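You operate a simulated robot arm through the tools that you are given. There is no shell and no other tool.

You run a simulated robot arm. Do the job below in one go: nothing can be reset, and whatever is moved stays where it is left.

JOB
Lock the tipping plate, wipe off its oil, lift the swarf with the magnet and free the plate.
Fine: the pad is for the oil; pad and magnet go back where they lay. Set down upright: wiping pad, swarf magnet. What is to be rubbed or washed off counts as gone when no trace of it is left.

The check looks at the end state, three seconds after you hand in, the way a careful person would. Anything else that was tipped, shoved, dropped, spilled or broken makes it a failure.

ROBOT AND FRAMES
A 6-joint arm with a four-finger gripper, fixed in place. Base frame: the origin is on the floor under the middle of its stand, x ahead of it, y to its left, z up; the work surface is at about z = 0.85. Units: m, degrees, N and s.
With the tool pointing down near the work surface it reaches from about 0.5 to 0.9 m from the base axis. Its first joint turns from -166.0 to 166.0 degrees. Payload 3.43 kg.
The TCP is the grasp point between the finger pads, 0.03 m short of the fingertips. In the tool frame z runs along the fingers and y along their closing line. The gripper opens to 0.12 m; its body begins 0.085 m behind the TCP.
Orientation is that of the tool frame in the base frame, as a unit quaternion [x, y, z, w]. With the fingers straight down and closing along the base's y, the tool's x points along the base's -x, its y along +y and its z along -z.

CONTROLS
- The arm moves only by the tool step_arm. Its argument "targets" is text: rows parted by semicolons, each of 7 numbers parted by spaces: the shift along the base's x, y, z in units of 30 mm (1.0 is 30 mm), then the turn, a rotation vector about the base's x, y, z in units of 8 degrees (1.0 is 8 degrees), then the finger opening in m, from 0 to 0.12. In form: tx ty tz rx ry rz fingers; .... A call has 1 to 20 rows; each row shifts and turns the commanded pose from where the row before left it. A call with a number of a shift or a turn outside -1 to 1 is refused whole. A row lasts 0.2 s, in which the tool goes at most 0.05 m and 8.6 degrees; a call with a longer step from one row to the next is refused whole, and so is a gripper value outside its range. A pose out of reach is approached as far as the arm can. The call stops where the force on the tool passes 40 N (or 10 N more than at its start, if that is more) or the arm is blocked; 0.2 s more then pass. Each finger travels about 0.1362 m/s and halts on what it meets, pressing with about 29 N; the grip force reading is that of the motor and also rises with nothing between the fingers. The clock runs only during rows and for 0.2 s after the last one: add rows that do not move to give the fingers time. The reply holds the time, the measured pose of the TCP, the force on the tool along the base axes, the opening and the grip force, in the units named above and with some noise, with the torque about the TCP (base axes, N m) and any sound that the robot's microphone picked up, and new pictures: "show" is both (left out), scene, wrist or none.
- Cameras (640 x 400 px; columns grow to the right, rows downward): "scene" is fixed at [0.2197, -0.6502, 1.6407]; the picture's right is [0.67, -0.74, 0.00], its down [-0.50, -0.45, -0.74] and it looks along [0.55, 0.50, -0.67] (base axes); focal length 344 px, centre (320, 200). "wrist" rides on the gripper at [0.071, -0.017, -0.121] in the tool frame; the picture's right is [0.23, 0.97, 0.00], its down [-0.81, 0.19, -0.55] and it looks along [-0.54, 0.13, 0.83] (tool axes); focal length 275 px, centre (320, 200). There is no depth. A picture from a camera that has moved, and an enlarged one, comes with that camera's place and axes in the base frame and with its lens.
- lift_body(by): moves the trunk up (or, below 0, down) by that many m; the arm rides with it, the base frame stays. It gives what a move gives, with no picture.
- close_up(camera, box): a new picture of the part [left, top, right, bottom] of that camera's present view, enlarged. No time passes.
- finish_job(): hands the job in; it is judged then, once.

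Places have to be worked out from the pictures, the camera data and where the tool is seen. Open the gripper and draw the arm clear of the work before you hand the job in, unless the task says otherwise.

The tools are called by a JSON object that holds its "api" and its "payload". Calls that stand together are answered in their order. step_arm: Moves the arm, as the interface text tells. Its arguments: {"type":"object","properties":{"targets":{"type":"string"},"show":{"type":"string","enum":["both","scene","wrist","none"]}},"required":["targets"]} The other tools are called the same way: lift_body (by) moves the trunk up or down; close_up (camera, box) takes an enlarged picture of a part of a camera's view; finish_job () hands the job in.

At the start:

```text
time_s: 0.0
tcp_pos: [0.5134, -0.1856, 1.2839]
tool_rot: [0.0, 1.0, 0.0, 0.0]
force: [0.0, 0.7, -1.1]
ft_torque: [0.03, 0.01, 0.01]
opening: 0.1201
finger_force: 0.0
trunk travel left (down, up): [-0.2, 0.34]
```

scene: 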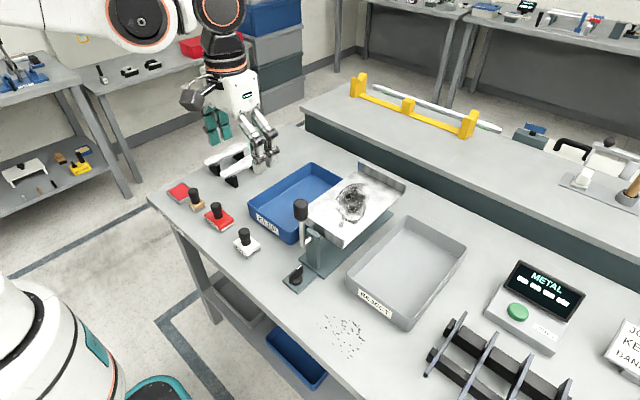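
wrist: 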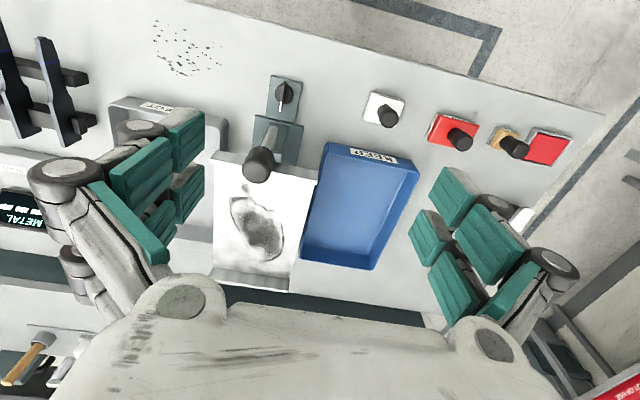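

I start with a closer look at the scene: the tipping plate with the oil stain, the lever and lock knob in front of it, the row of hand tools on the left, and the swarf on the bench.

{"api": "close_up", "payload": {"camera": "scene", "box": [220, 150, 420, 300]}}

{"api": "close_up", "payload": {"camera": "scene", "box": [150, 130, 310, 260]}}

{"api": "close_up", "payload": {"camera": "scene", "box": [280, 210, 480, 360]}}

{"api": "close_up", "payload": {"camera": "wrist", "box": [200, 60, 420, 300]}}

{"api": "close_up", "payload": {"camera": "scene", "box": [420, 240, 640, 400]}}

{"api": "close_up", "payload": {"camera": "wrist", "box": [340, 60, 600, 240]}}

```text
2.67 times, centred on (320, 225) of scene
camera zoom: at [0.2197, -0.6502, 1.6407], right [0.67, -0.74, 0.0], down [-0.5, -0.45, -0.74], along [0.55, 0.5, -0.67], focal length 917 px, centre (320, 133)
```

zoom: 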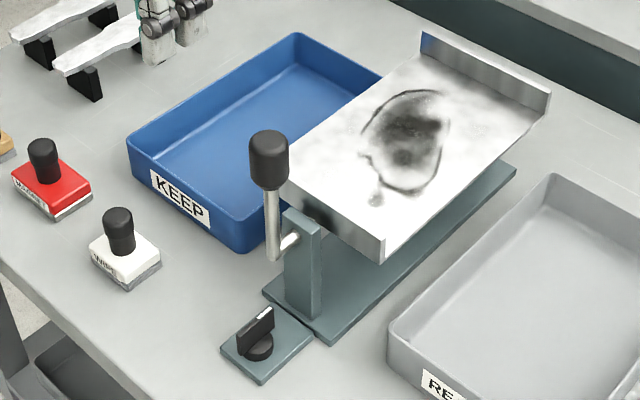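

```text
3.08 times, centred on (230, 195) of scene
camera zoom: at [0.2197, -0.6502, 1.6407], right [0.67, -0.74, 0.0], down [-0.5, -0.45, -0.74], along [0.55, 0.5, -0.67], focal length 1058 px, centre (597, 215)
```

zoom: 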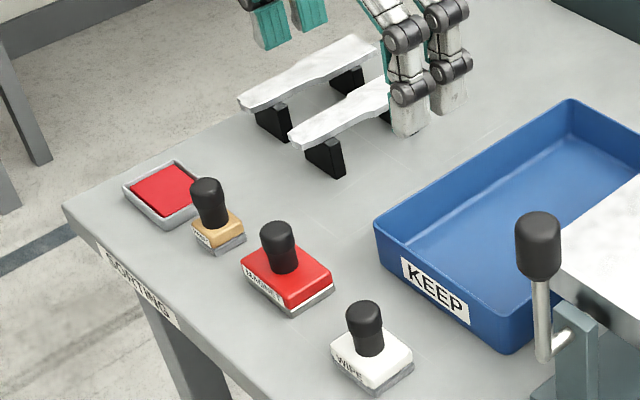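

```text
2.67 times, centred on (380, 285) of scene
camera zoom: at [0.2197, -0.6502, 1.6407], right [0.67, -0.74, 0.0], down [-0.5, -0.45, -0.74], along [0.55, 0.5, -0.67], focal length 917 px, centre (160, -27)
```

zoom: 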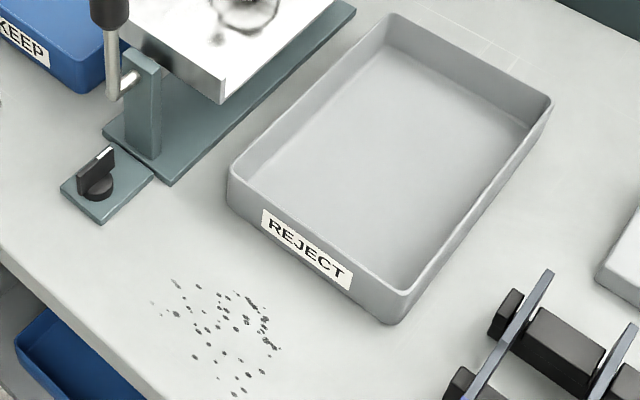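

```text
1.67 times, centred on (310, 180) of wrist
camera zoom: at [0.4448, -0.2025, 1.405], right [-0.23, 0.97, 0.0], down [0.81, 0.19, 0.55], along [0.54, 0.13, -0.83], focal length 459 px, centre (337, 233)
```

zoom: 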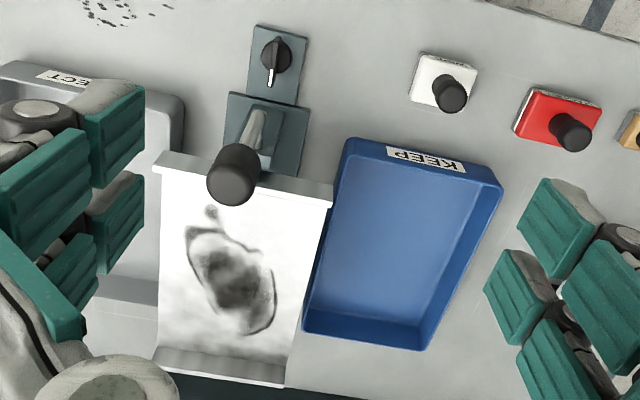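

```text
2.50 times, centred on (530, 320) of scene
camera zoom: at [0.2197, -0.6502, 1.6407], right [0.67, -0.74, 0.0], down [-0.5, -0.45, -0.74], along [0.55, 0.5, -0.67], focal length 860 px, centre (-205, -100)
```

zoom: 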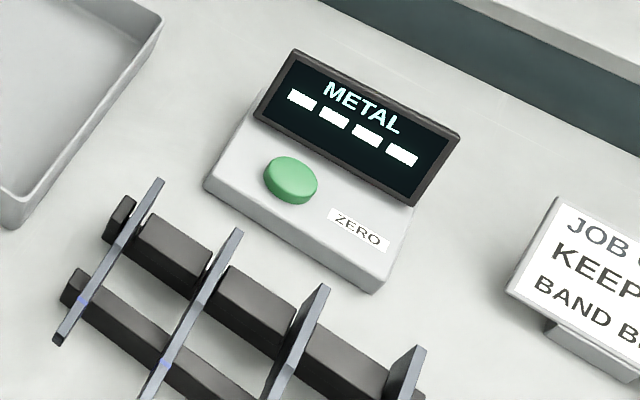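

```text
2.22 times, centred on (470, 150) of wrist
camera zoom: at [0.4448, -0.2025, 1.405], right [-0.23, 0.97, 0.0], down [0.81, 0.19, 0.55], along [0.54, 0.13, -0.83], focal length 612 px, centre (-13, 311)
```

zoom: 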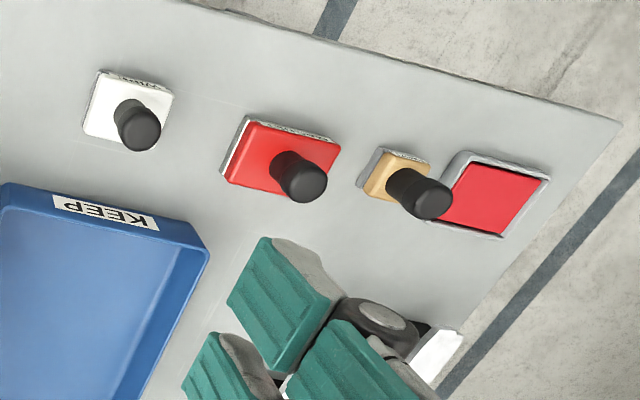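

The lever grip is around (0.607, -0.239, 1.10), right above the lock knob at about (0.58, -0.24), so I need the details of the knob and its markings before choosing an approach.

{"api": "close_up", "payload": {"camera": "scene", "box": [276, 250, 326, 300]}}

{"api": "close_up", "payload": {"camera": "wrist", "box": [240, 65, 330, 190]}}

{"api": "close_up", "payload": {"camera": "scene", "box": [280, 190, 340, 290]}}

{"api": "close_up", "payload": {"camera": "scene", "box": [160, 170, 270, 260]}}

{"api": "close_up", "payload": {"camera": "scene", "box": [300, 160, 420, 250]}}

{"api": "close_up", "payload": {"camera": "scene", "box": [580, 310, 640, 400]}}

```text
8.00 times, centred on (301, 275) of scene
camera zoom: at [0.2197, -0.6502, 1.6407], right [0.67, -0.74, 0.0], down [-0.5, -0.45, -0.74], along [0.55, 0.5, -0.67], focal length 2752 px, centre (472, -400)
```

zoom: 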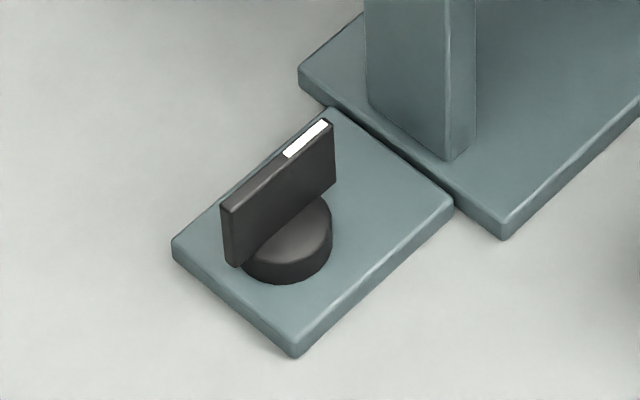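

```text
3.20 times, centred on (285, 128) of wrist
camera zoom: at [0.4448, -0.2025, 1.405], right [-0.23, 0.97, 0.0], down [0.81, 0.19, 0.55], along [0.54, 0.13, -0.83], focal length 881 px, centre (432, 432)
```

zoom: 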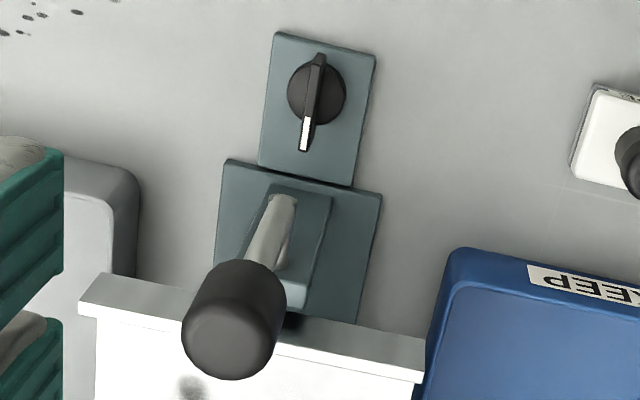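

```text
4.00 times, centred on (310, 240) of scene
camera zoom: at [0.2197, -0.6502, 1.6407], right [0.67, -0.74, 0.0], down [-0.5, -0.45, -0.74], along [0.55, 0.5, -0.67], focal length 1376 px, centre (360, 40)
```

zoom: 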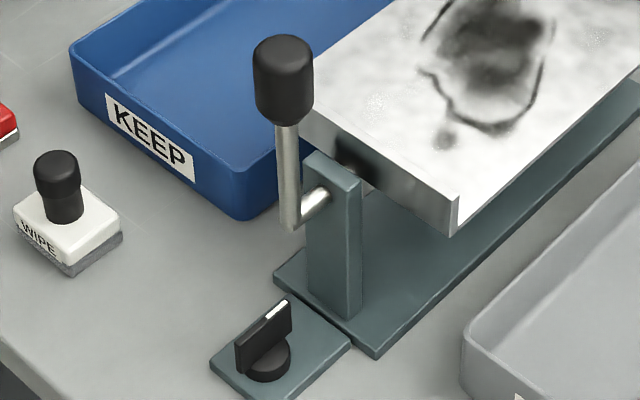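

```text
4.44 times, centred on (215, 215) of scene
camera zoom: at [0.2197, -0.6502, 1.6407], right [0.67, -0.74, 0.0], down [-0.5, -0.45, -0.74], along [0.55, 0.5, -0.67], focal length 1529 px, centre (787, 133)
```

zoom: 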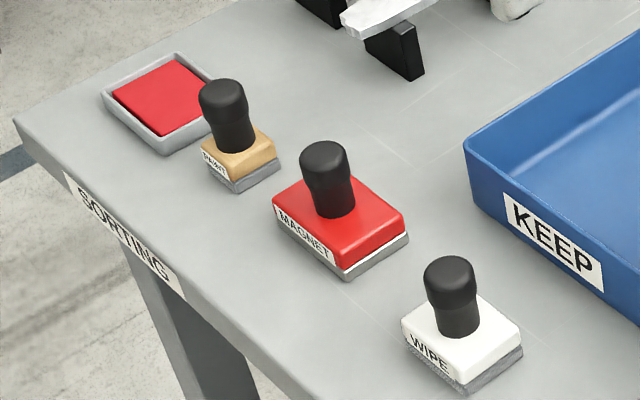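

```text
4.44 times, centred on (360, 205) of scene
camera zoom: at [0.2197, -0.6502, 1.6407], right [0.67, -0.74, 0.0], down [-0.5, -0.45, -0.74], along [0.55, 0.5, -0.67], focal length 1529 px, centre (142, 178)
```

zoom: 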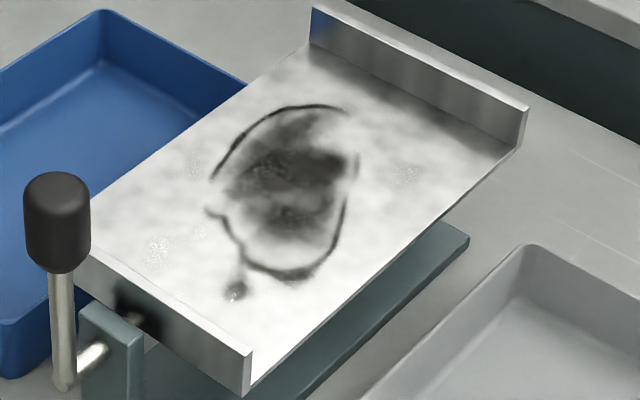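

```text
4.44 times, centred on (610, 355) of scene
camera zoom: at [0.2197, -0.6502, 1.6407], right [0.67, -0.74, 0.0], down [-0.5, -0.45, -0.74], along [0.55, 0.5, -0.67], focal length 1529 px, centre (-969, -489)
```

zoom: 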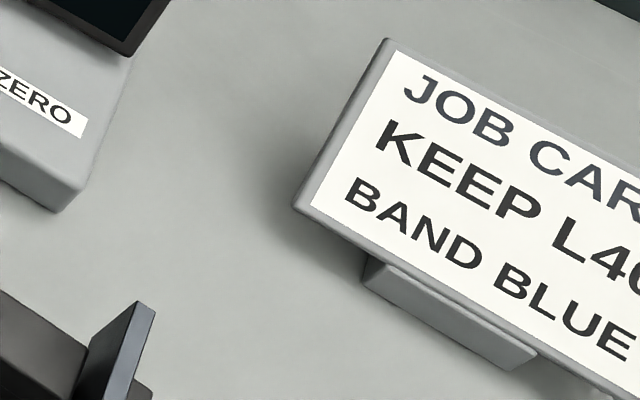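

The knob is a short bar lying along x from about x 0.557 to 0.604 at y≈-0.236, top z≈0.90, with the lever elbow just beyond it at (0.607, -0.24, 0.98). Next I look at the gripper shape and move the hand back for a nearer view of the knob and the plate.

{"api": "close_up", "payload": {"camera": "scene", "box": [160, 50, 310, 190]}}

{"api": "step_arm", "payload": {"targets": "0 -0.9 -1 0 0 0 0.12; 0 -0.9 -1 0 0 0 0.12; 0 0 -1 0 0 0 0.12; 0 0 -1 0 0 0 0.12", "show": "both"}}

```text
2.86 times, centred on (235, 120) of scene
camera zoom: at [0.2197, -0.6502, 1.6407], right [0.67, -0.74, 0.0], down [-0.5, -0.45, -0.74], along [0.55, 0.5, -0.67], focal length 983 px, centre (563, 429)
```

zoom: 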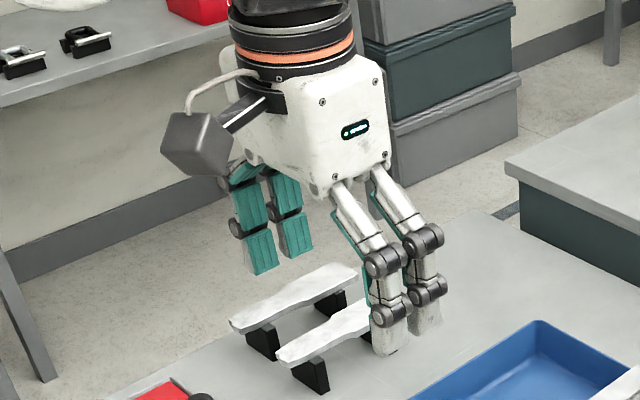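

```text
time_s: 1.0
tcp_pos: [0.5165, -0.2424, 1.1632]
tool_rot: [0.001, 1.0, 0.0, 0.0]
force: [-0.3, 0.2, -0.2]
ft_torque: [-0.02, 0.01, -0.07]
opening: 0.1198
finger_force: 0.1
trunk travel left (down, up): [-0.2, 0.34]
camera wrist: at [0.4467, -0.2586, 1.2853], right [-0.23, 0.97, 0.0], down [0.81, 0.19, 0.55], along [0.54, 0.13, -0.83], focal length 275 px, centre (320, 200)
```

scene: 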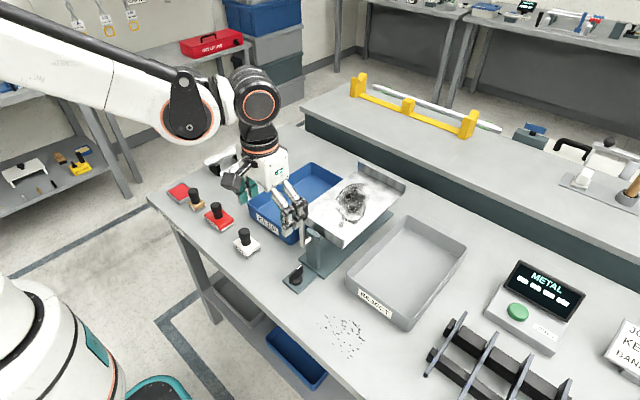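
wrist: 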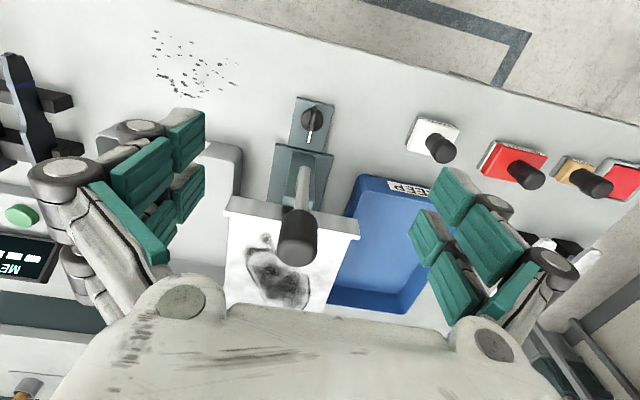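

Now a magnified wrist view of the knob, lever and post, and the pads, to pin down their positions.

{"api": "close_up", "payload": {"camera": "wrist", "box": [265, 85, 365, 165]}}

{"api": "close_up", "payload": {"camera": "wrist", "box": [400, 100, 520, 200]}}

{"api": "close_up", "payload": {"camera": "wrist", "box": [140, 20, 250, 110]}}

{"api": "close_up", "payload": {"camera": "scene", "box": [220, 120, 340, 220]}}

```text
5.00 times, centred on (315, 125) of wrist
camera zoom: at [0.4467, -0.2586, 1.2853], right [-0.23, 0.97, 0.0], down [0.81, 0.19, 0.55], along [0.54, 0.13, -0.83], focal length 1376 px, centre (345, 575)
```

zoom: 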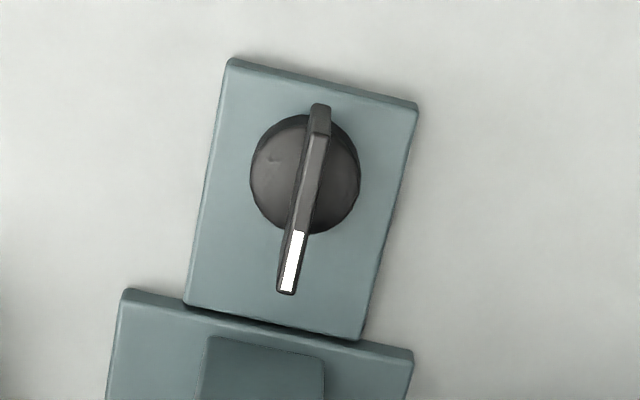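

```text
4.00 times, centred on (460, 150) of wrist
camera zoom: at [0.4467, -0.2586, 1.2853], right [-0.23, 0.97, 0.0], down [0.81, 0.19, 0.55], along [0.54, 0.13, -0.83], focal length 1101 px, centre (-240, 400)
```

zoom: 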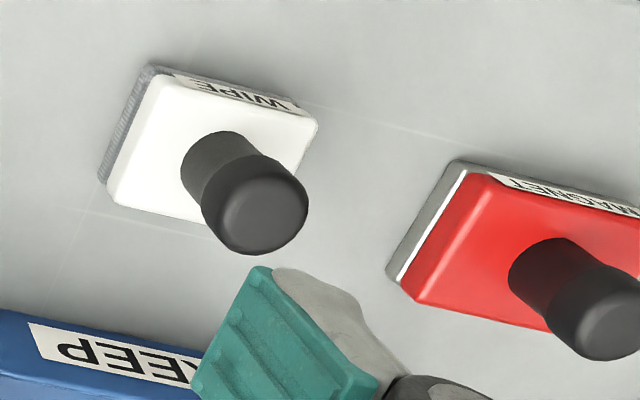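

```text
4.44 times, centred on (195, 65) of wrist
camera zoom: at [0.4467, -0.2586, 1.2853], right [-0.23, 0.97, 0.0], down [0.81, 0.19, 0.55], along [0.54, 0.13, -0.83], focal length 1224 px, centre (876, 800)
```

zoom: 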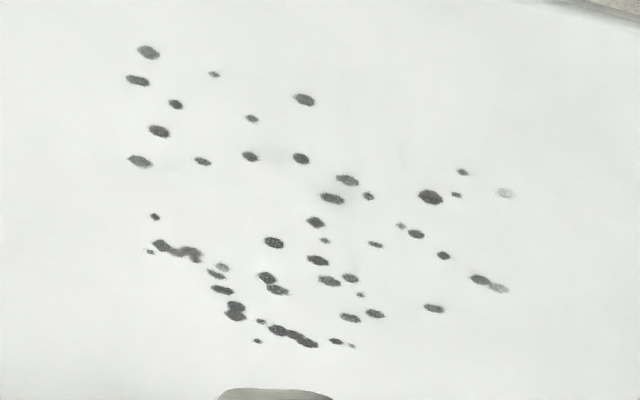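

```text
4.00 times, centred on (280, 170) of scene
camera zoom: at [0.2197, -0.6502, 1.6407], right [0.67, -0.74, 0.0], down [-0.5, -0.45, -0.74], along [0.55, 0.5, -0.67], focal length 1376 px, centre (480, 320)
```

zoom: 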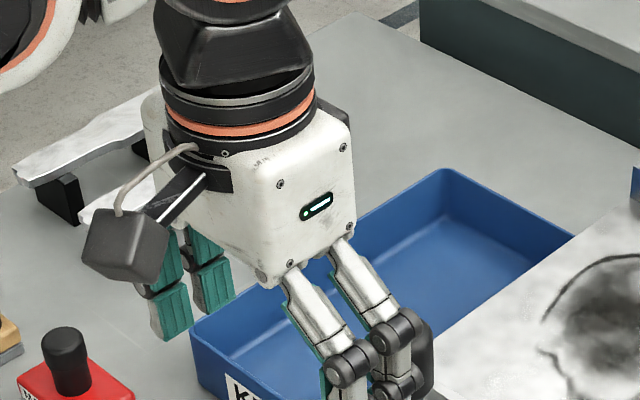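

The knob bar's centre is about (0.578, -0.240), top near z 0.905; the lever stands only ~3 cm behind it, so I will grip the knob with the hand leaning back towards the robot. I tilt the hand 40° here, clear of everything, and check that the pose is reachable.

{"api": "step_arm", "payload": {"targets": "-0.3 0 0 0 -1 0 0.06; -0.3 0 0 0 -1 0 0.06; 0 0 0 0 -1 0 0.06; 0 0 -0.5 0 -1 0 0.06; 0 0 -0.5 0 -1 0 0.06; 0 0 -0.5 0 0 0 0.06", "show": "both"}}

```text
time_s: 2.4
tcp_pos: [0.4986, -0.2383, 1.119]
tool_rot: [0.0, 0.939, 0.0, 0.343]
force: [-0.8, 0.2, -0.2]
ft_torque: [0.0, -0.02, -0.01]
opening: 0.06
finger_force: 0.0
trunk travel left (down, up): [-0.2, 0.34]
camera wrist: at [0.3665, -0.2563, 1.1661], right [-0.18, 0.97, -0.15], down [0.26, 0.19, 0.94], along [0.95, 0.13, -0.29], focal length 275 px, centre (320, 200)
```

scene: 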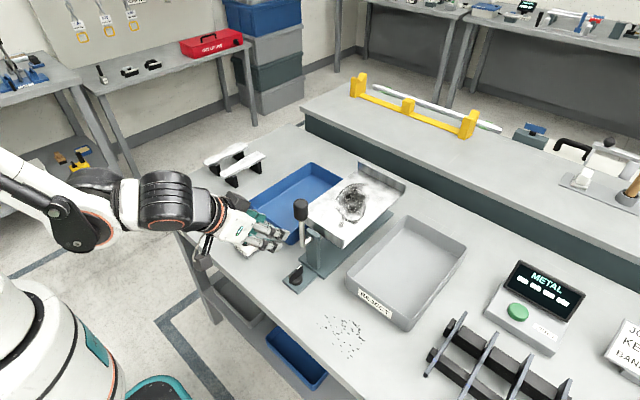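
wrist: 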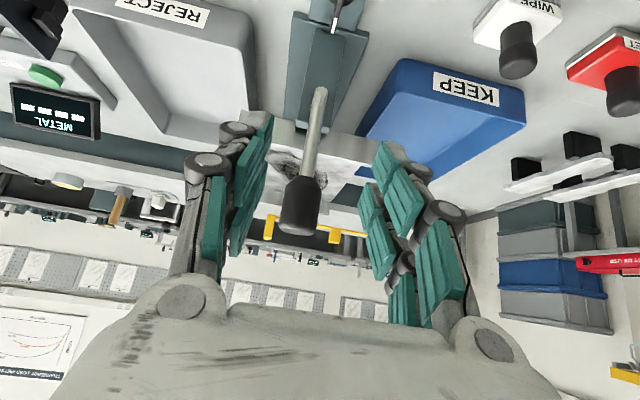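

The tilted pose is reached cleanly (TCP ≈ 0.498, -0.2395, 1.119). I now come down in front of the knob, staying on the robot's side of the lever, and look again.

{"api": "step_arm", "payload": {"targets": "0 0 -1 0 0 0 0.05; 0 0 -1 0 0 0 0.05; 0.3 0 -1 0 0 0 0.05; 0.5 0 -1 0 0 0 0.05; 0.5 0 -1 0 0 0 0.05; 0 0 0 0 0 0 0.05", "show": "both"}}

{"api": "close_up", "payload": {"camera": "scene", "box": [240, 200, 340, 300]}}

{"api": "close_up", "payload": {"camera": "wrist", "box": [200, 60, 440, 260]}}

```text
time_s: 3.8
tcp_pos: [0.5461, -0.2478, 0.9854]
tool_rot: [-0.001, 0.94, 0.001, 0.34]
force: [-0.8, -0.3, 0.3]
ft_torque: [0.01, 0.01, -0.03]
opening: 0.05
finger_force: 0.0
out of reach, approached as far as the arm can: row 4, 5
trunk travel left (down, up): [-0.2, 0.34]
camera wrist: at [0.4158, -0.2649, 1.0334], right [-0.18, 0.97, -0.15], down [0.27, 0.19, 0.94], along [0.95, 0.13, -0.29], focal length 275 px, centre (320, 200)
```

scene: 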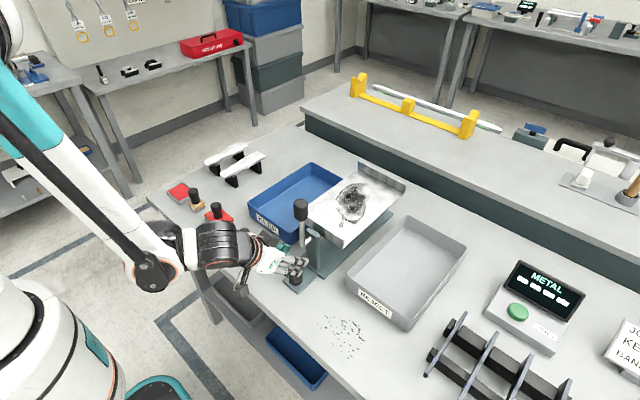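
wrist: 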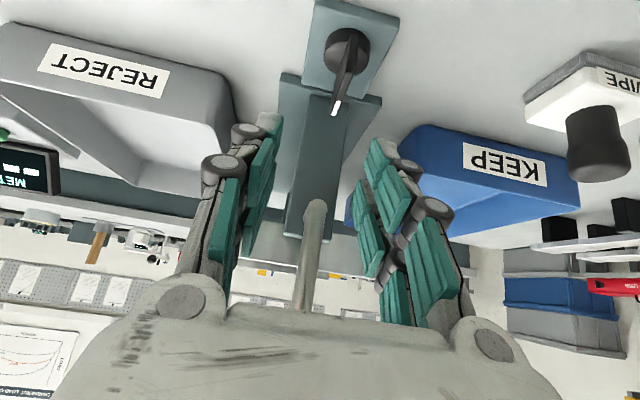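

```text
4.00 times, centred on (290, 250) of scene
camera zoom: at [0.2197, -0.6502, 1.6407], right [0.67, -0.74, 0.0], down [-0.5, -0.45, -0.74], along [0.55, 0.5, -0.67], focal length 1376 px, centre (440, 0)
```

zoom: 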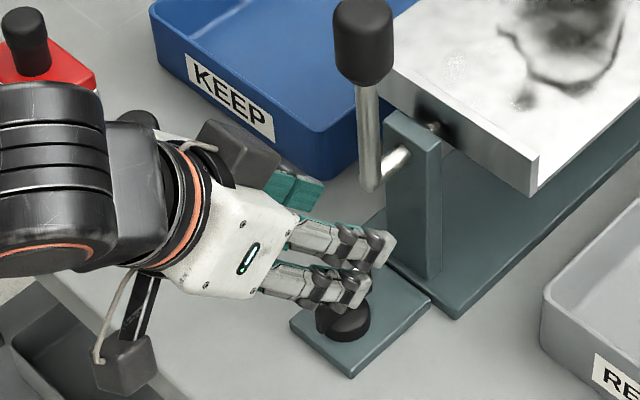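

```text
2.00 times, centred on (320, 160) of wrist
camera zoom: at [0.4158, -0.2649, 1.0334], right [-0.18, 0.97, -0.15], down [0.27, 0.19, 0.94], along [0.95, 0.13, -0.29], focal length 551 px, centre (320, 280)
```

zoom: 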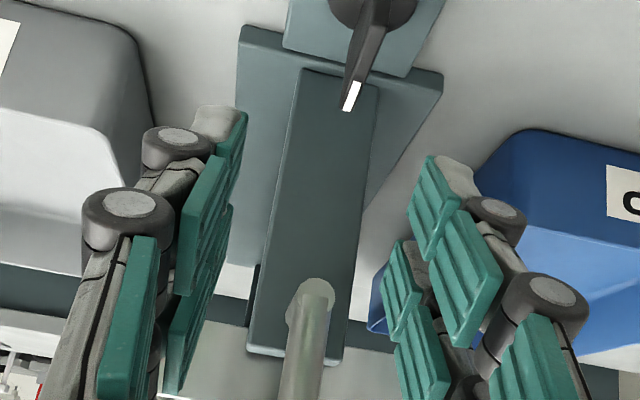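

Rows 4–5 were beyond the arm's reach at this tilt and height, so I back off up and away from the lever, then lower the trunk to get the arm into a better posture.

{"api": "step_arm", "payload": {"targets": "-0.7 0 0.8 0 0 0 0.05; -0.7 0 1 0 0 0 0.05; 0 0 1 0 0 0 0.05; 0 0 1 0 0 0 0.05; 0 0 1 0 0 0 0.05; 0 0 0 0 0 0 0.05", "show": "none"}}

{"api": "lift_body", "payload": {"by": -0.13}}

```text
time_s: 5.2
tcp_pos: [0.506, -0.2474, 1.1288]
tool_rot: [0.0, 0.94, 0.0, 0.342]
force: [0.0, 0.5, 0.6]
ft_torque: [0.02, -0.01, -0.02]
opening: 0.0501
finger_force: 0.1
trunk travel left (down, up): [-0.2, 0.34]
```

```text
time_s: 6.8
tcp_pos: [0.5045, -0.2451, 0.9987]
tool_rot: [0.0, 0.94, 0.0, 0.342]
force: [0.4, 1.0, -0.8]
ft_torque: [0.01, 0.04, 0.01]
opening: 0.0502
finger_force: 0.1
trunk travel left (down, up): [-0.07, 0.47]
```

The trunk is down and the TCP is near (0.505, -0.246, 0.999). I move to the pre-grasp point in line with the knob and look.

{"api": "step_arm", "payload": {"targets": "0.3 0.2 -0.6 0 0 0 0.05; 0.5 0 -0.5 0 0 0 0.05; 0.4 0 0 0 0 0 0.05; 0 0 0 0 0 0 0.05", "show": "both"}}

{"api": "close_up", "payload": {"camera": "scene", "box": [240, 200, 340, 300]}}

{"api": "close_up", "payload": {"camera": "wrist", "box": [220, 40, 440, 200]}}

```text
time_s: 7.8
tcp_pos: [0.5402, -0.2413, 0.9657]
tool_rot: [-0.001, 0.94, 0.0, 0.342]
force: [-0.6, 0.1, -0.1]
ft_torque: [0.01, 0.01, 0.01]
opening: 0.0499
finger_force: 0.0
trunk travel left (down, up): [-0.07, 0.47]
camera wrist: at [0.4102, -0.258, 1.013], right [-0.18, 0.97, -0.15], down [0.27, 0.19, 0.94], along [0.95, 0.13, -0.29], focal length 275 px, centre (320, 200)
```

scene: 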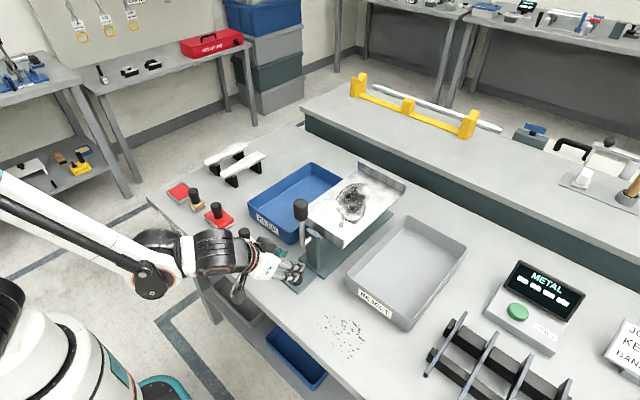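
wrist: 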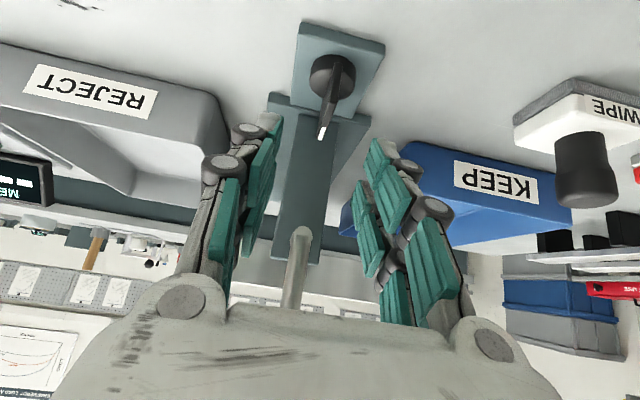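

```text
4.00 times, centred on (290, 250) of scene
camera zoom: at [0.2197, -0.6502, 1.6407], right [0.67, -0.74, 0.0], down [-0.5, -0.45, -0.74], along [0.55, 0.5, -0.67], focal length 1376 px, centre (440, 0)
```

zoom: 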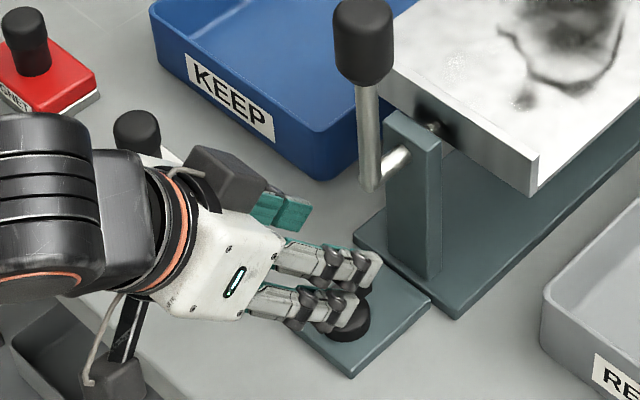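

```text
2.50 times, centred on (330, 120) of wrist
camera zoom: at [0.4102, -0.258, 1.013], right [-0.18, 0.97, -0.15], down [0.27, 0.19, 0.94], along [0.95, 0.13, -0.29], focal length 688 px, centre (295, 400)
```

zoom: 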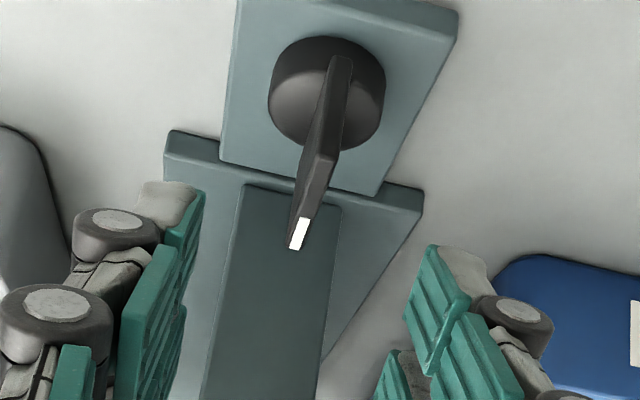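

From this view the bar spans x 0.555–0.603 at y -0.240, z 0.874–0.905, and the finger pads straddle it. I slide in along the tool to (0.573, -0.240, 0.913), keeping the tips just above the knob's round base.

{"api": "step_arm", "payload": {"targets": "0.36 0.03 -0.59 0 0 0 0.045; 0.36 0 -0.59 0 0 0 0.045; 0.36 0 -0.55 0 0 0 0.045; 0 0 0 0 0 0 0.045", "show": "both"}}

{"api": "close_up", "payload": {"camera": "scene", "box": [240, 200, 340, 300]}}

{"api": "close_up", "payload": {"camera": "wrist", "box": [220, 40, 440, 200]}}

```text
time_s: 8.8
tcp_pos: [0.5743, -0.2386, 0.9146]
tool_rot: [-0.001, 0.939, 0.001, 0.343]
force: [1.0, -0.2, -0.2]
ft_torque: [0.0, 0.04, -0.01]
opening: 0.045
finger_force: 0.1
trunk travel left (down, up): [-0.07, 0.47]
camera wrist: at [0.4433, -0.256, 0.9616], right [-0.18, 0.97, -0.15], down [0.27, 0.19, 0.94], along [0.95, 0.13, -0.29], focal length 275 px, centre (320, 200)
```

scene: 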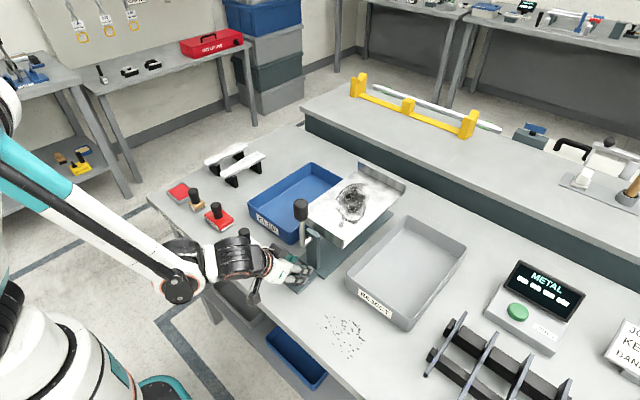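
wrist: 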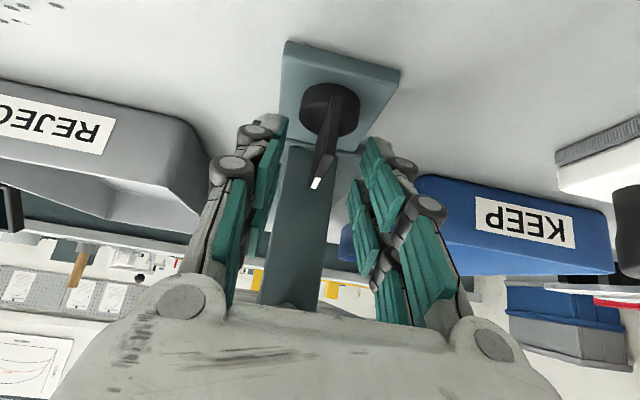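

```text
4.00 times, centred on (290, 250) of scene
camera zoom: at [0.2197, -0.6502, 1.6407], right [0.67, -0.74, 0.0], down [-0.5, -0.45, -0.74], along [0.55, 0.5, -0.67], focal length 1376 px, centre (440, 0)
```

zoom: 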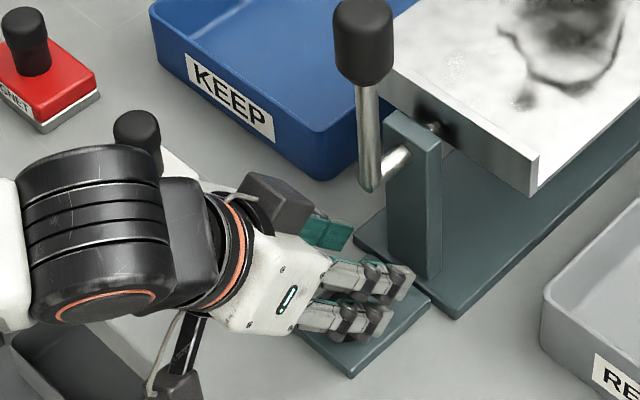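

```text
2.50 times, centred on (330, 120) of wrist
camera zoom: at [0.4433, -0.256, 0.9616], right [-0.18, 0.97, -0.15], down [0.27, 0.19, 0.94], along [0.95, 0.13, -0.29], focal length 688 px, centre (295, 400)
```

zoom: 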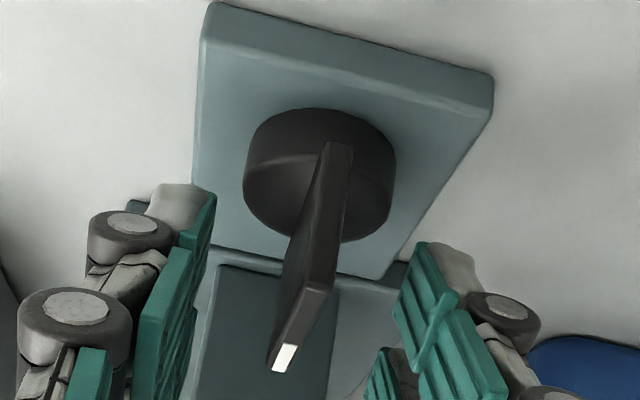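

The bar sits between the pads with the tips just above the round base. I close the fingers onto it.

{"api": "step_arm", "payload": {"targets": "0 0 0 0 0 0 0.02; 0 0 0 0 0 0 0.0; 0 0 0 0 0 0 0.0; 0 0 0 0 0 0 0.0", "show": "wrist"}}

{"api": "close_up", "payload": {"camera": "wrist", "box": [220, 40, 440, 200]}}

```text
time_s: 9.8
tcp_pos: [0.5743, -0.2389, 0.9145]
tool_rot: [0.0, 0.94, 0.0, 0.342]
force: [2.9, -10.6, 2.4]
ft_torque: [-0.29, 0.41, -0.05]
opening: 0.0059
finger_force: 40.4
trunk travel left (down, up): [-0.07, 0.47]
camera wrist: at [0.4432, -0.2571, 0.9618], right [-0.18, 0.97, -0.15], down [0.27, 0.19, 0.94], along [0.95, 0.13, -0.29], focal length 275 px, centre (320, 200)
```

wrist: 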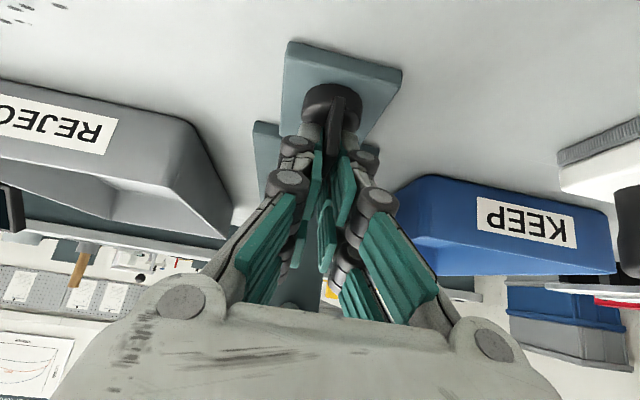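

```text
2.50 times, centred on (330, 120) of wrist
camera zoom: at [0.4432, -0.2571, 0.9618], right [-0.18, 0.97, -0.15], down [0.27, 0.19, 0.94], along [0.95, 0.13, -0.29], focal length 688 px, centre (295, 400)
```

zoom: 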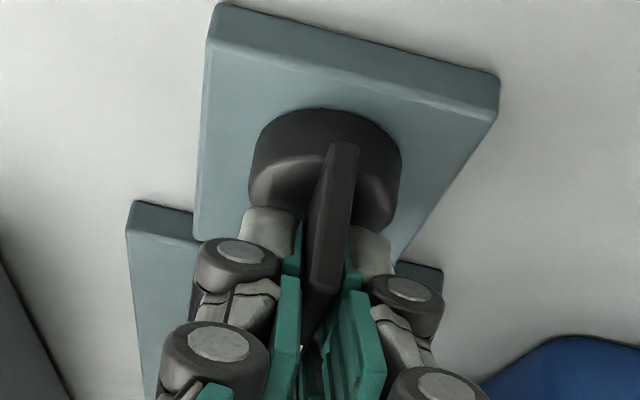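

The fingers hold the ~6 mm bar, pulled slightly to -y. I relieve that by 1.5 mm and try a small counter-clockwise turn about the vertical, reading the torque to find which way it turns.

{"api": "step_arm", "payload": {"targets": "0 -0.05 0 0 0 0 0.0; 0 0 0 0 0 0.5 0.0; 0 0 0 0 0 0.5 0.0; 0 0 0 0 0 0 0.0", "show": "none"}}

{"api": "close_up", "payload": {"camera": "wrist", "box": [220, 40, 440, 200]}}

```text
time_s: 10.8
tcp_pos: [0.5738, -0.2411, 0.9146]
tool_rot: [-0.065, 0.937, 0.023, 0.343]
force: [9.8, -8.9, 26.0]
ft_torque: [0.02, -0.65, -2.09]
opening: 0.01
finger_force: 43.0
trunk travel left (down, up): [-0.07, 0.47]
```

```text
2.50 times, centred on (330, 120) of wrist
camera zoom: at [0.4461, -0.276, 0.9617], right [-0.31, 0.94, -0.15], down [0.23, 0.23, 0.95], along [0.92, 0.26, -0.29], focal length 688 px, centre (295, 400)
```

zoom: 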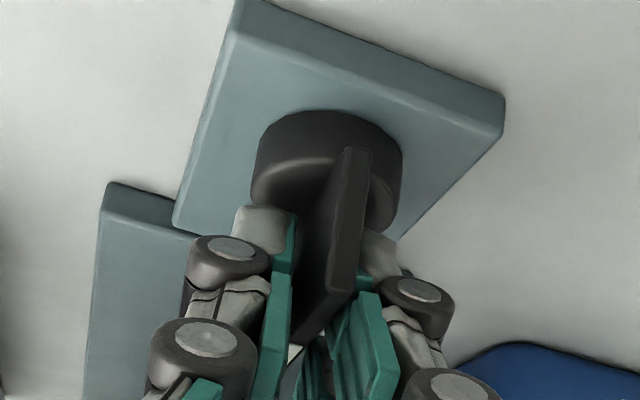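

The counter-clockwise turn hits a stop: torque is -2.1 N m and the fingers were forced open. I turn back and try a small clockwise turn.

{"api": "step_arm", "payload": {"targets": "0 0 0 0 0 -0.5 0.0; 0 0 0 0 0 -0.5 0.0; 0 0 0 0 0 0 0.0; 0 0 0 0 0 -0.5 0.0; 0 0 0 0 0 -0.5 0.0; 0 0 0 0 0 0 0.0", "show": "wrist"}}

{"api": "close_up", "payload": {"camera": "wrist", "box": [220, 40, 440, 200]}}

```text
time_s: 12.2
tcp_pos: [0.5734, -0.2394, 0.9137]
tool_rot: [0.066, 0.938, -0.024, 0.341]
force: [14.8, -1.4, 21.8]
ft_torque: [-0.06, -0.4, -0.03]
opening: 0.006
finger_force: 39.7
trunk travel left (down, up): [-0.07, 0.47]
camera wrist: at [0.4415, -0.2384, 0.9612], right [-0.04, 0.99, -0.15], down [0.29, 0.15, 0.94], along [0.96, -0.01, -0.29], focal length 275 px, centre (320, 200)
```

wrist: 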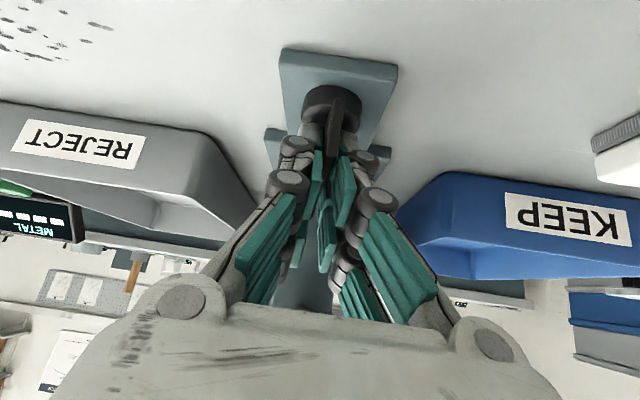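

```text
2.50 times, centred on (330, 120) of wrist
camera zoom: at [0.4415, -0.2384, 0.9612], right [-0.04, 0.99, -0.15], down [0.29, 0.15, 0.94], along [0.96, -0.01, -0.29], focal length 688 px, centre (295, 400)
```

zoom: 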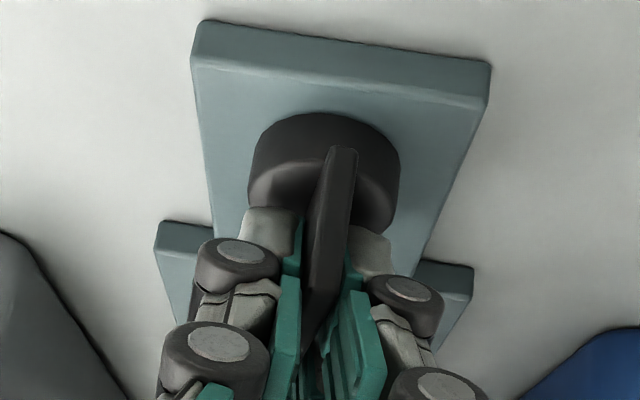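

Clockwise works: the bar follows the hand with almost no torque. I release and re-grip once to drop the leftover strain, then turn on.

{"api": "step_arm", "payload": {"targets": "0 0 0 0 0 0 0.025; 0 0 0 0 0 0 0.025; 0 0 0 0 0 0 0.0; 0 0 0 0 0 0 0.0; 0 0 0 0 0 0 0.0", "show": "none"}}

{"api": "step_arm", "payload": {"targets": "0.01 0.02 0 0 0 -0.5 0.0; 0.01 0.02 0 0 0 -0.5 0.0; 0.01 0.02 0 0 0 -0.5 0.0; 0.01 0.02 0 0 0 -0.5 0.0; 0 0 0 0 0 0 0.0", "show": "both"}}

```text
time_s: 13.4
tcp_pos: [0.5727, -0.2402, 0.9137]
tool_rot: [0.065, 0.938, -0.024, 0.34]
force: [-7.7, 6.7, -10.8]
ft_torque: [0.23, 0.11, -0.01]
opening: 0.006
finger_force: 40.4
trunk travel left (down, up): [-0.07, 0.47]
```

```text
time_s: 14.6
tcp_pos: [0.5737, -0.2389, 0.9131]
tool_rot: [0.196, 0.919, -0.071, 0.334]
force: [-27.5, -1.4, -19.8]
ft_torque: [-0.01, 0.93, -0.03]
opening: 0.006
finger_force: 39.9
trunk travel left (down, up): [-0.07, 0.47]
camera wrist: at [0.4469, -0.201, 0.9609], right [0.24, 0.96, -0.15], down [0.32, 0.07, 0.94], along [0.92, -0.27, -0.29], focal length 275 px, centre (320, 200)
```

scene: 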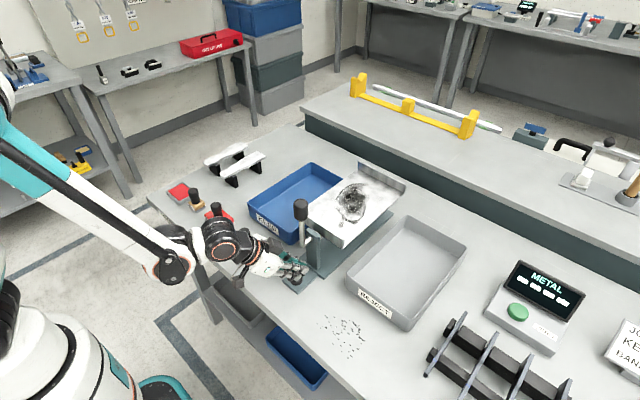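
wrist: 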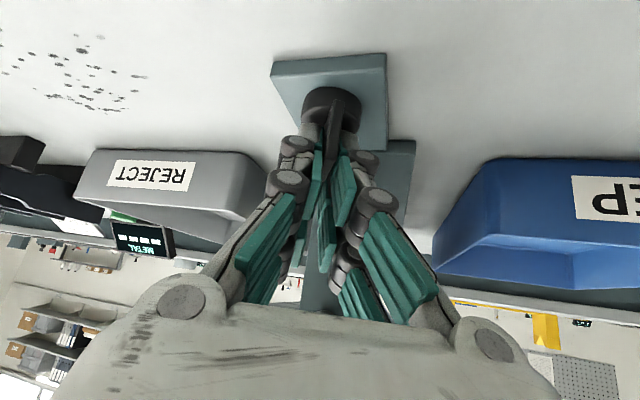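

The bar is at about -24° now, but strain builds up (Fx -27 N). I let go and re-grip to relax, then continue turning in smaller bites without the sideways shift.

{"api": "step_arm", "payload": {"targets": "0 0 0 0 0 0 0.025; 0 0 0 0 0 0 0.025; 0 0 0 0 0 0 0.0; 0 0 0 0 0 0 0.0; 0 0 0 0 0 0 0.0; 0 0 0 0 0 -0.5 0.0; 0 0.01 0 0 0 -0.5 0.0; 0 0.01 0 0 0 -0.5 0.0; 0 0.01 0 0 0 -0.5 0.0; 0 0 0 0 0 0 0.0", "show": "none"}}

{"api": "step_arm", "payload": {"targets": "0 0 0 0 0 0 0.025; 0 0 0 0 0 0 0.025; 0 0 0 0 0 0 0.0; 0 0 0 0 0 0 0.0; 0 0 0 0 0 0 0.0; 0 0 0 0 0 -0.5 0.0; 0 0.01 0 0 0 -0.5 0.0; 0 0.01 0 0 0 -0.5 0.0; 0 0.01 0 0 0 -0.5 0.0; 0 0 0 0 0 0 0.0", "show": "both"}}

```text
time_s: 16.8
tcp_pos: [0.5753, -0.2406, 0.9136]
tool_rot: [0.321, 0.883, -0.117, 0.321]
force: [12.4, -33.3, 18.6]
ft_torque: [-1.1, -0.37, 0.04]
opening: 0.0059
finger_force: 39.8
trunk travel left (down, up): [-0.07, 0.47]
```

```text
time_s: 19.0
tcp_pos: [0.5732, -0.2374, 0.9126]
tool_rot: [0.442, 0.83, -0.159, 0.3]
force: [-22.2, -14.4, -29.8]
ft_torque: [-0.53, 0.58, -0.1]
opening: 0.006
finger_force: 40.5
trunk travel left (down, up): [-0.07, 0.47]
camera wrist: at [0.4877, -0.1386, 0.9607], right [0.71, 0.69, -0.15], down [0.31, -0.12, 0.94], along [0.63, -0.72, -0.3], focal length 275 px, centre (320, 200)
```

scene: 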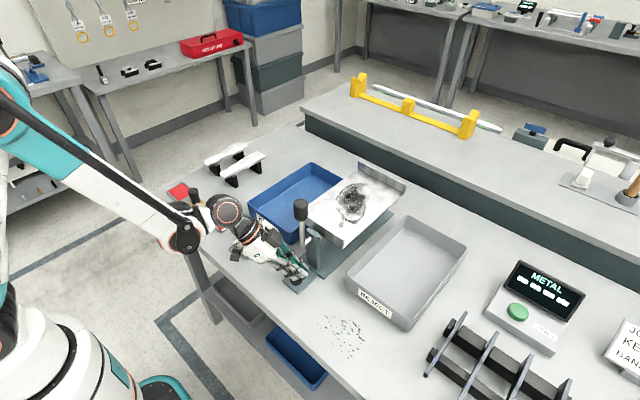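
wrist: 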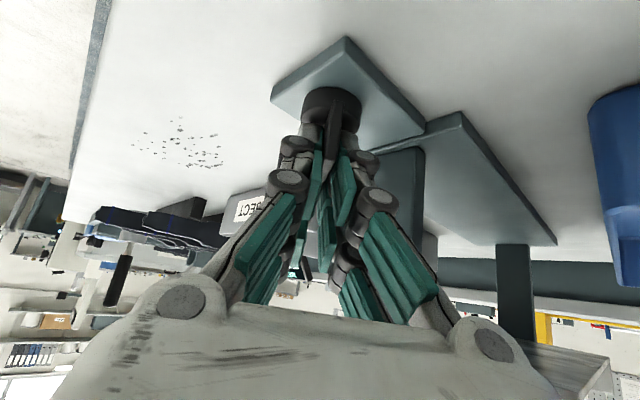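

The knob is at about -56° and follows. I continue the same way, keeping the camera box well short of the WIPE handle (at about y -0.07).

{"api": "step_arm", "payload": {"targets": "0 0 0 0 0 0 0.025; 0 0 0 0 0 0 0.025; 0 0 0 0 0 0 0.0; 0 0 0 0 0 0 0.0; 0 0 0 0 0 0 0.0; 0 0 0 0 0 -0.5 0.0; 0.01 0 0 0 0 -0.5 0.0; 0.01 0 0 0 0 -0.5 0.0; 0.01 0 0 0 0 -0.5 0.0; 0 0 0 0 0 0 0.0", "show": "none"}}

{"api": "step_arm", "payload": {"targets": "0 0 0 0 0 0 0.025; 0 0 0 0 0 0 0.025; 0 0 0 0 0 0 0.0; 0 0 0 0 0 0 0.0; 0 0 0 0 0 0 0.0; 0 0 0 0 0 -0.5 0.0; 0.01 0 0 0 0 -0.5 0.0; 0 0 0 0 0 0 0.0", "show": "both"}}

```text
time_s: 21.2
tcp_pos: [0.5745, -0.2375, 0.9121]
tool_rot: [0.553, 0.76, -0.202, 0.277]
force: [-19.5, -13.0, 0.0]
ft_torque: [-0.9, 0.5, -0.08]
opening: 0.0062
finger_force: 40.2
trunk travel left (down, up): [-0.07, 0.47]
```

```text
time_s: 23.0
tcp_pos: [0.5745, -0.2378, 0.9124]
tool_rot: [0.605, 0.719, -0.221, 0.261]
force: [-26.9, -5.8, -27.4]
ft_torque: [-0.29, 0.81, -0.03]
opening: 0.006
finger_force: 40.1
trunk travel left (down, up): [-0.07, 0.47]
camera wrist: at [0.5367, -0.1109, 0.9606], right [0.93, 0.34, -0.15], down [0.24, -0.23, 0.94], along [0.29, -0.91, -0.29], focal length 275 px, centre (320, 200)
```

scene: 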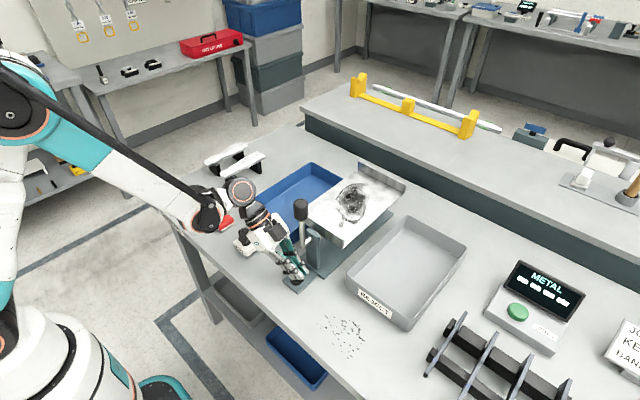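
wrist: 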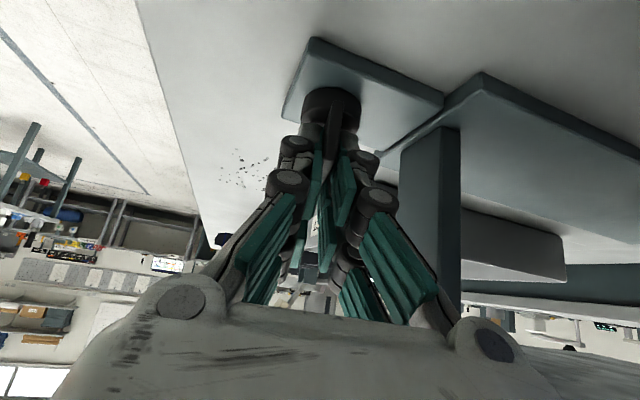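

The bar is now at about -80°. I check the lever clearance in the scene view and then turn the remaining ~10° in small steps, watching the torque for the stop.

{"api": "close_up", "payload": {"camera": "scene", "box": [230, 180, 350, 300]}}

{"api": "step_arm", "payload": {"targets": "0 0 0 0 0 0 0.025; 0 0 0 0 0 0 0.025; 0 0 0 0 0 0 0.0; 0 0 0 0 0 0 0.0; 0 0 0 0 0 0 0.0; 0 0 0 0 0 -0.5 0.0; 0.01 0 0 0 0 -0.5 0.0; 0 0 0 0 0 -0.25 0.0; 0 0 0 0 0 0 0.0", "show": "both"}}

```text
3.33 times, centred on (290, 240) of scene
camera zoom: at [0.2197, -0.6502, 1.6407], right [0.67, -0.74, 0.0], down [-0.5, -0.45, -0.74], along [0.55, 0.5, -0.67], focal length 1146 px, centre (420, 67)
```

zoom: 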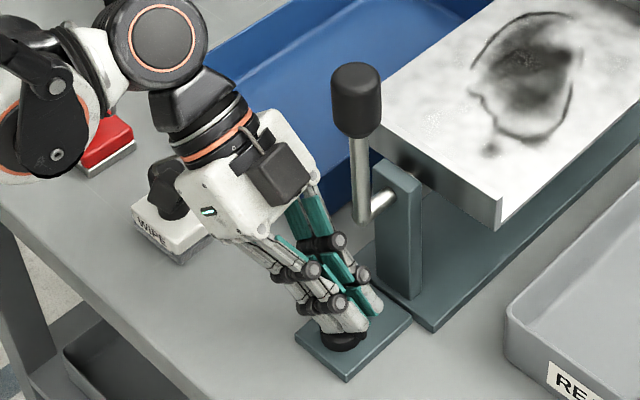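

```text
time_s: 25.0
tcp_pos: [0.5748, -0.2372, 0.9123]
tool_rot: [0.666, 0.664, -0.242, 0.24]
force: [-29.3, -13.1, -26.3]
ft_torque: [-0.43, 0.86, -0.11]
opening: 0.0058
finger_force: 39.7
trunk travel left (down, up): [-0.07, 0.47]
camera wrist: at [0.5598, -0.1058, 0.9611], right [0.97, 0.17, -0.15], down [0.19, -0.27, 0.94], along [0.13, -0.95, -0.29], focal length 275 px, centre (320, 200)
```

scene: 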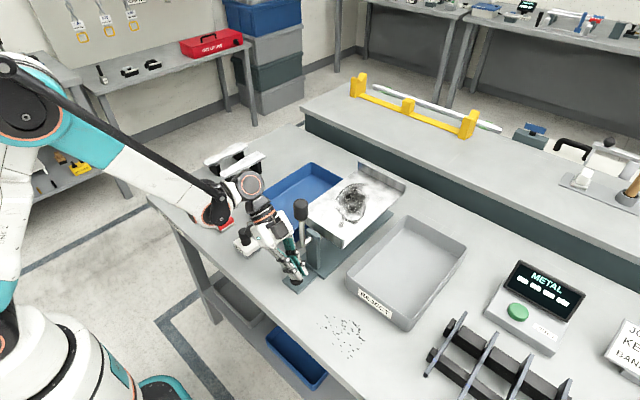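
wrist: 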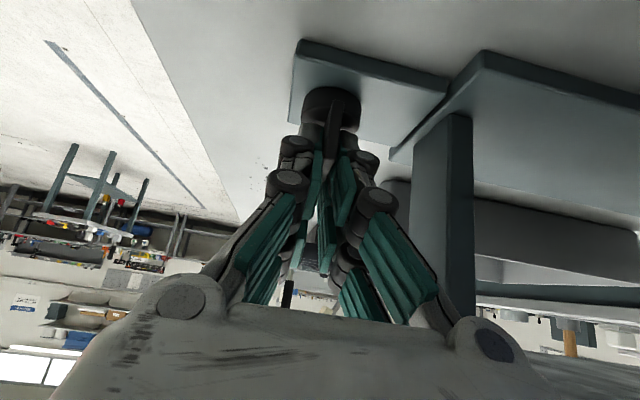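

The hand has reached -90° with no hard stop felt yet. I check the WIPE pad and camera box clearance in the scene before going a few degrees further.

{"api": "close_up", "payload": {"camera": "scene", "box": [220, 180, 340, 300]}}

{"api": "close_up", "payload": {"camera": "wrist", "box": [240, 40, 440, 180]}}

```text
3.33 times, centred on (280, 240) of scene
camera zoom: at [0.2197, -0.6502, 1.6407], right [0.67, -0.74, 0.0], down [-0.5, -0.45, -0.74], along [0.55, 0.5, -0.67], focal length 1146 px, centre (453, 67)
```

zoom: 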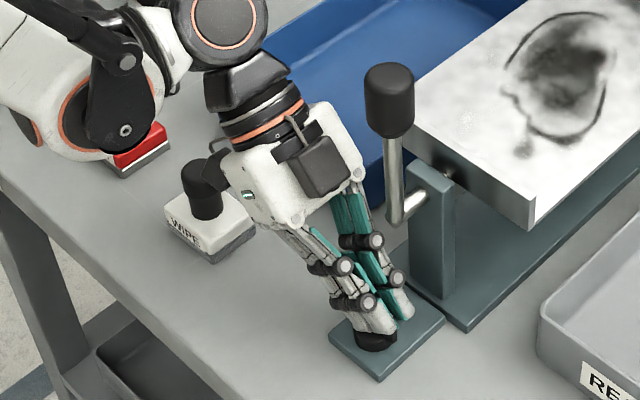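

```text
2.86 times, centred on (340, 110) of wrist
camera zoom: at [0.5598, -0.1058, 0.9611], right [0.97, 0.17, -0.15], down [0.19, -0.27, 0.94], along [0.13, -0.95, -0.29], focal length 786 px, centre (263, 457)
```

zoom: 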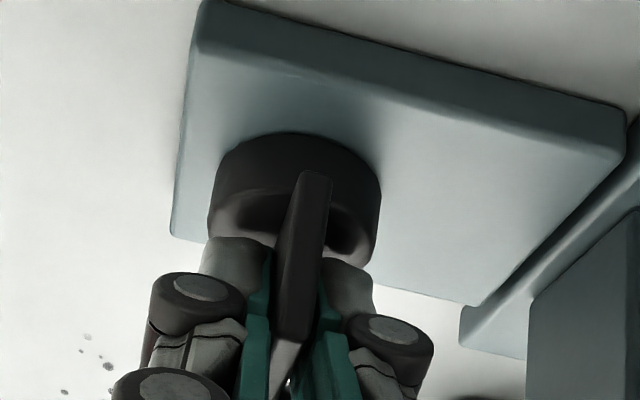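

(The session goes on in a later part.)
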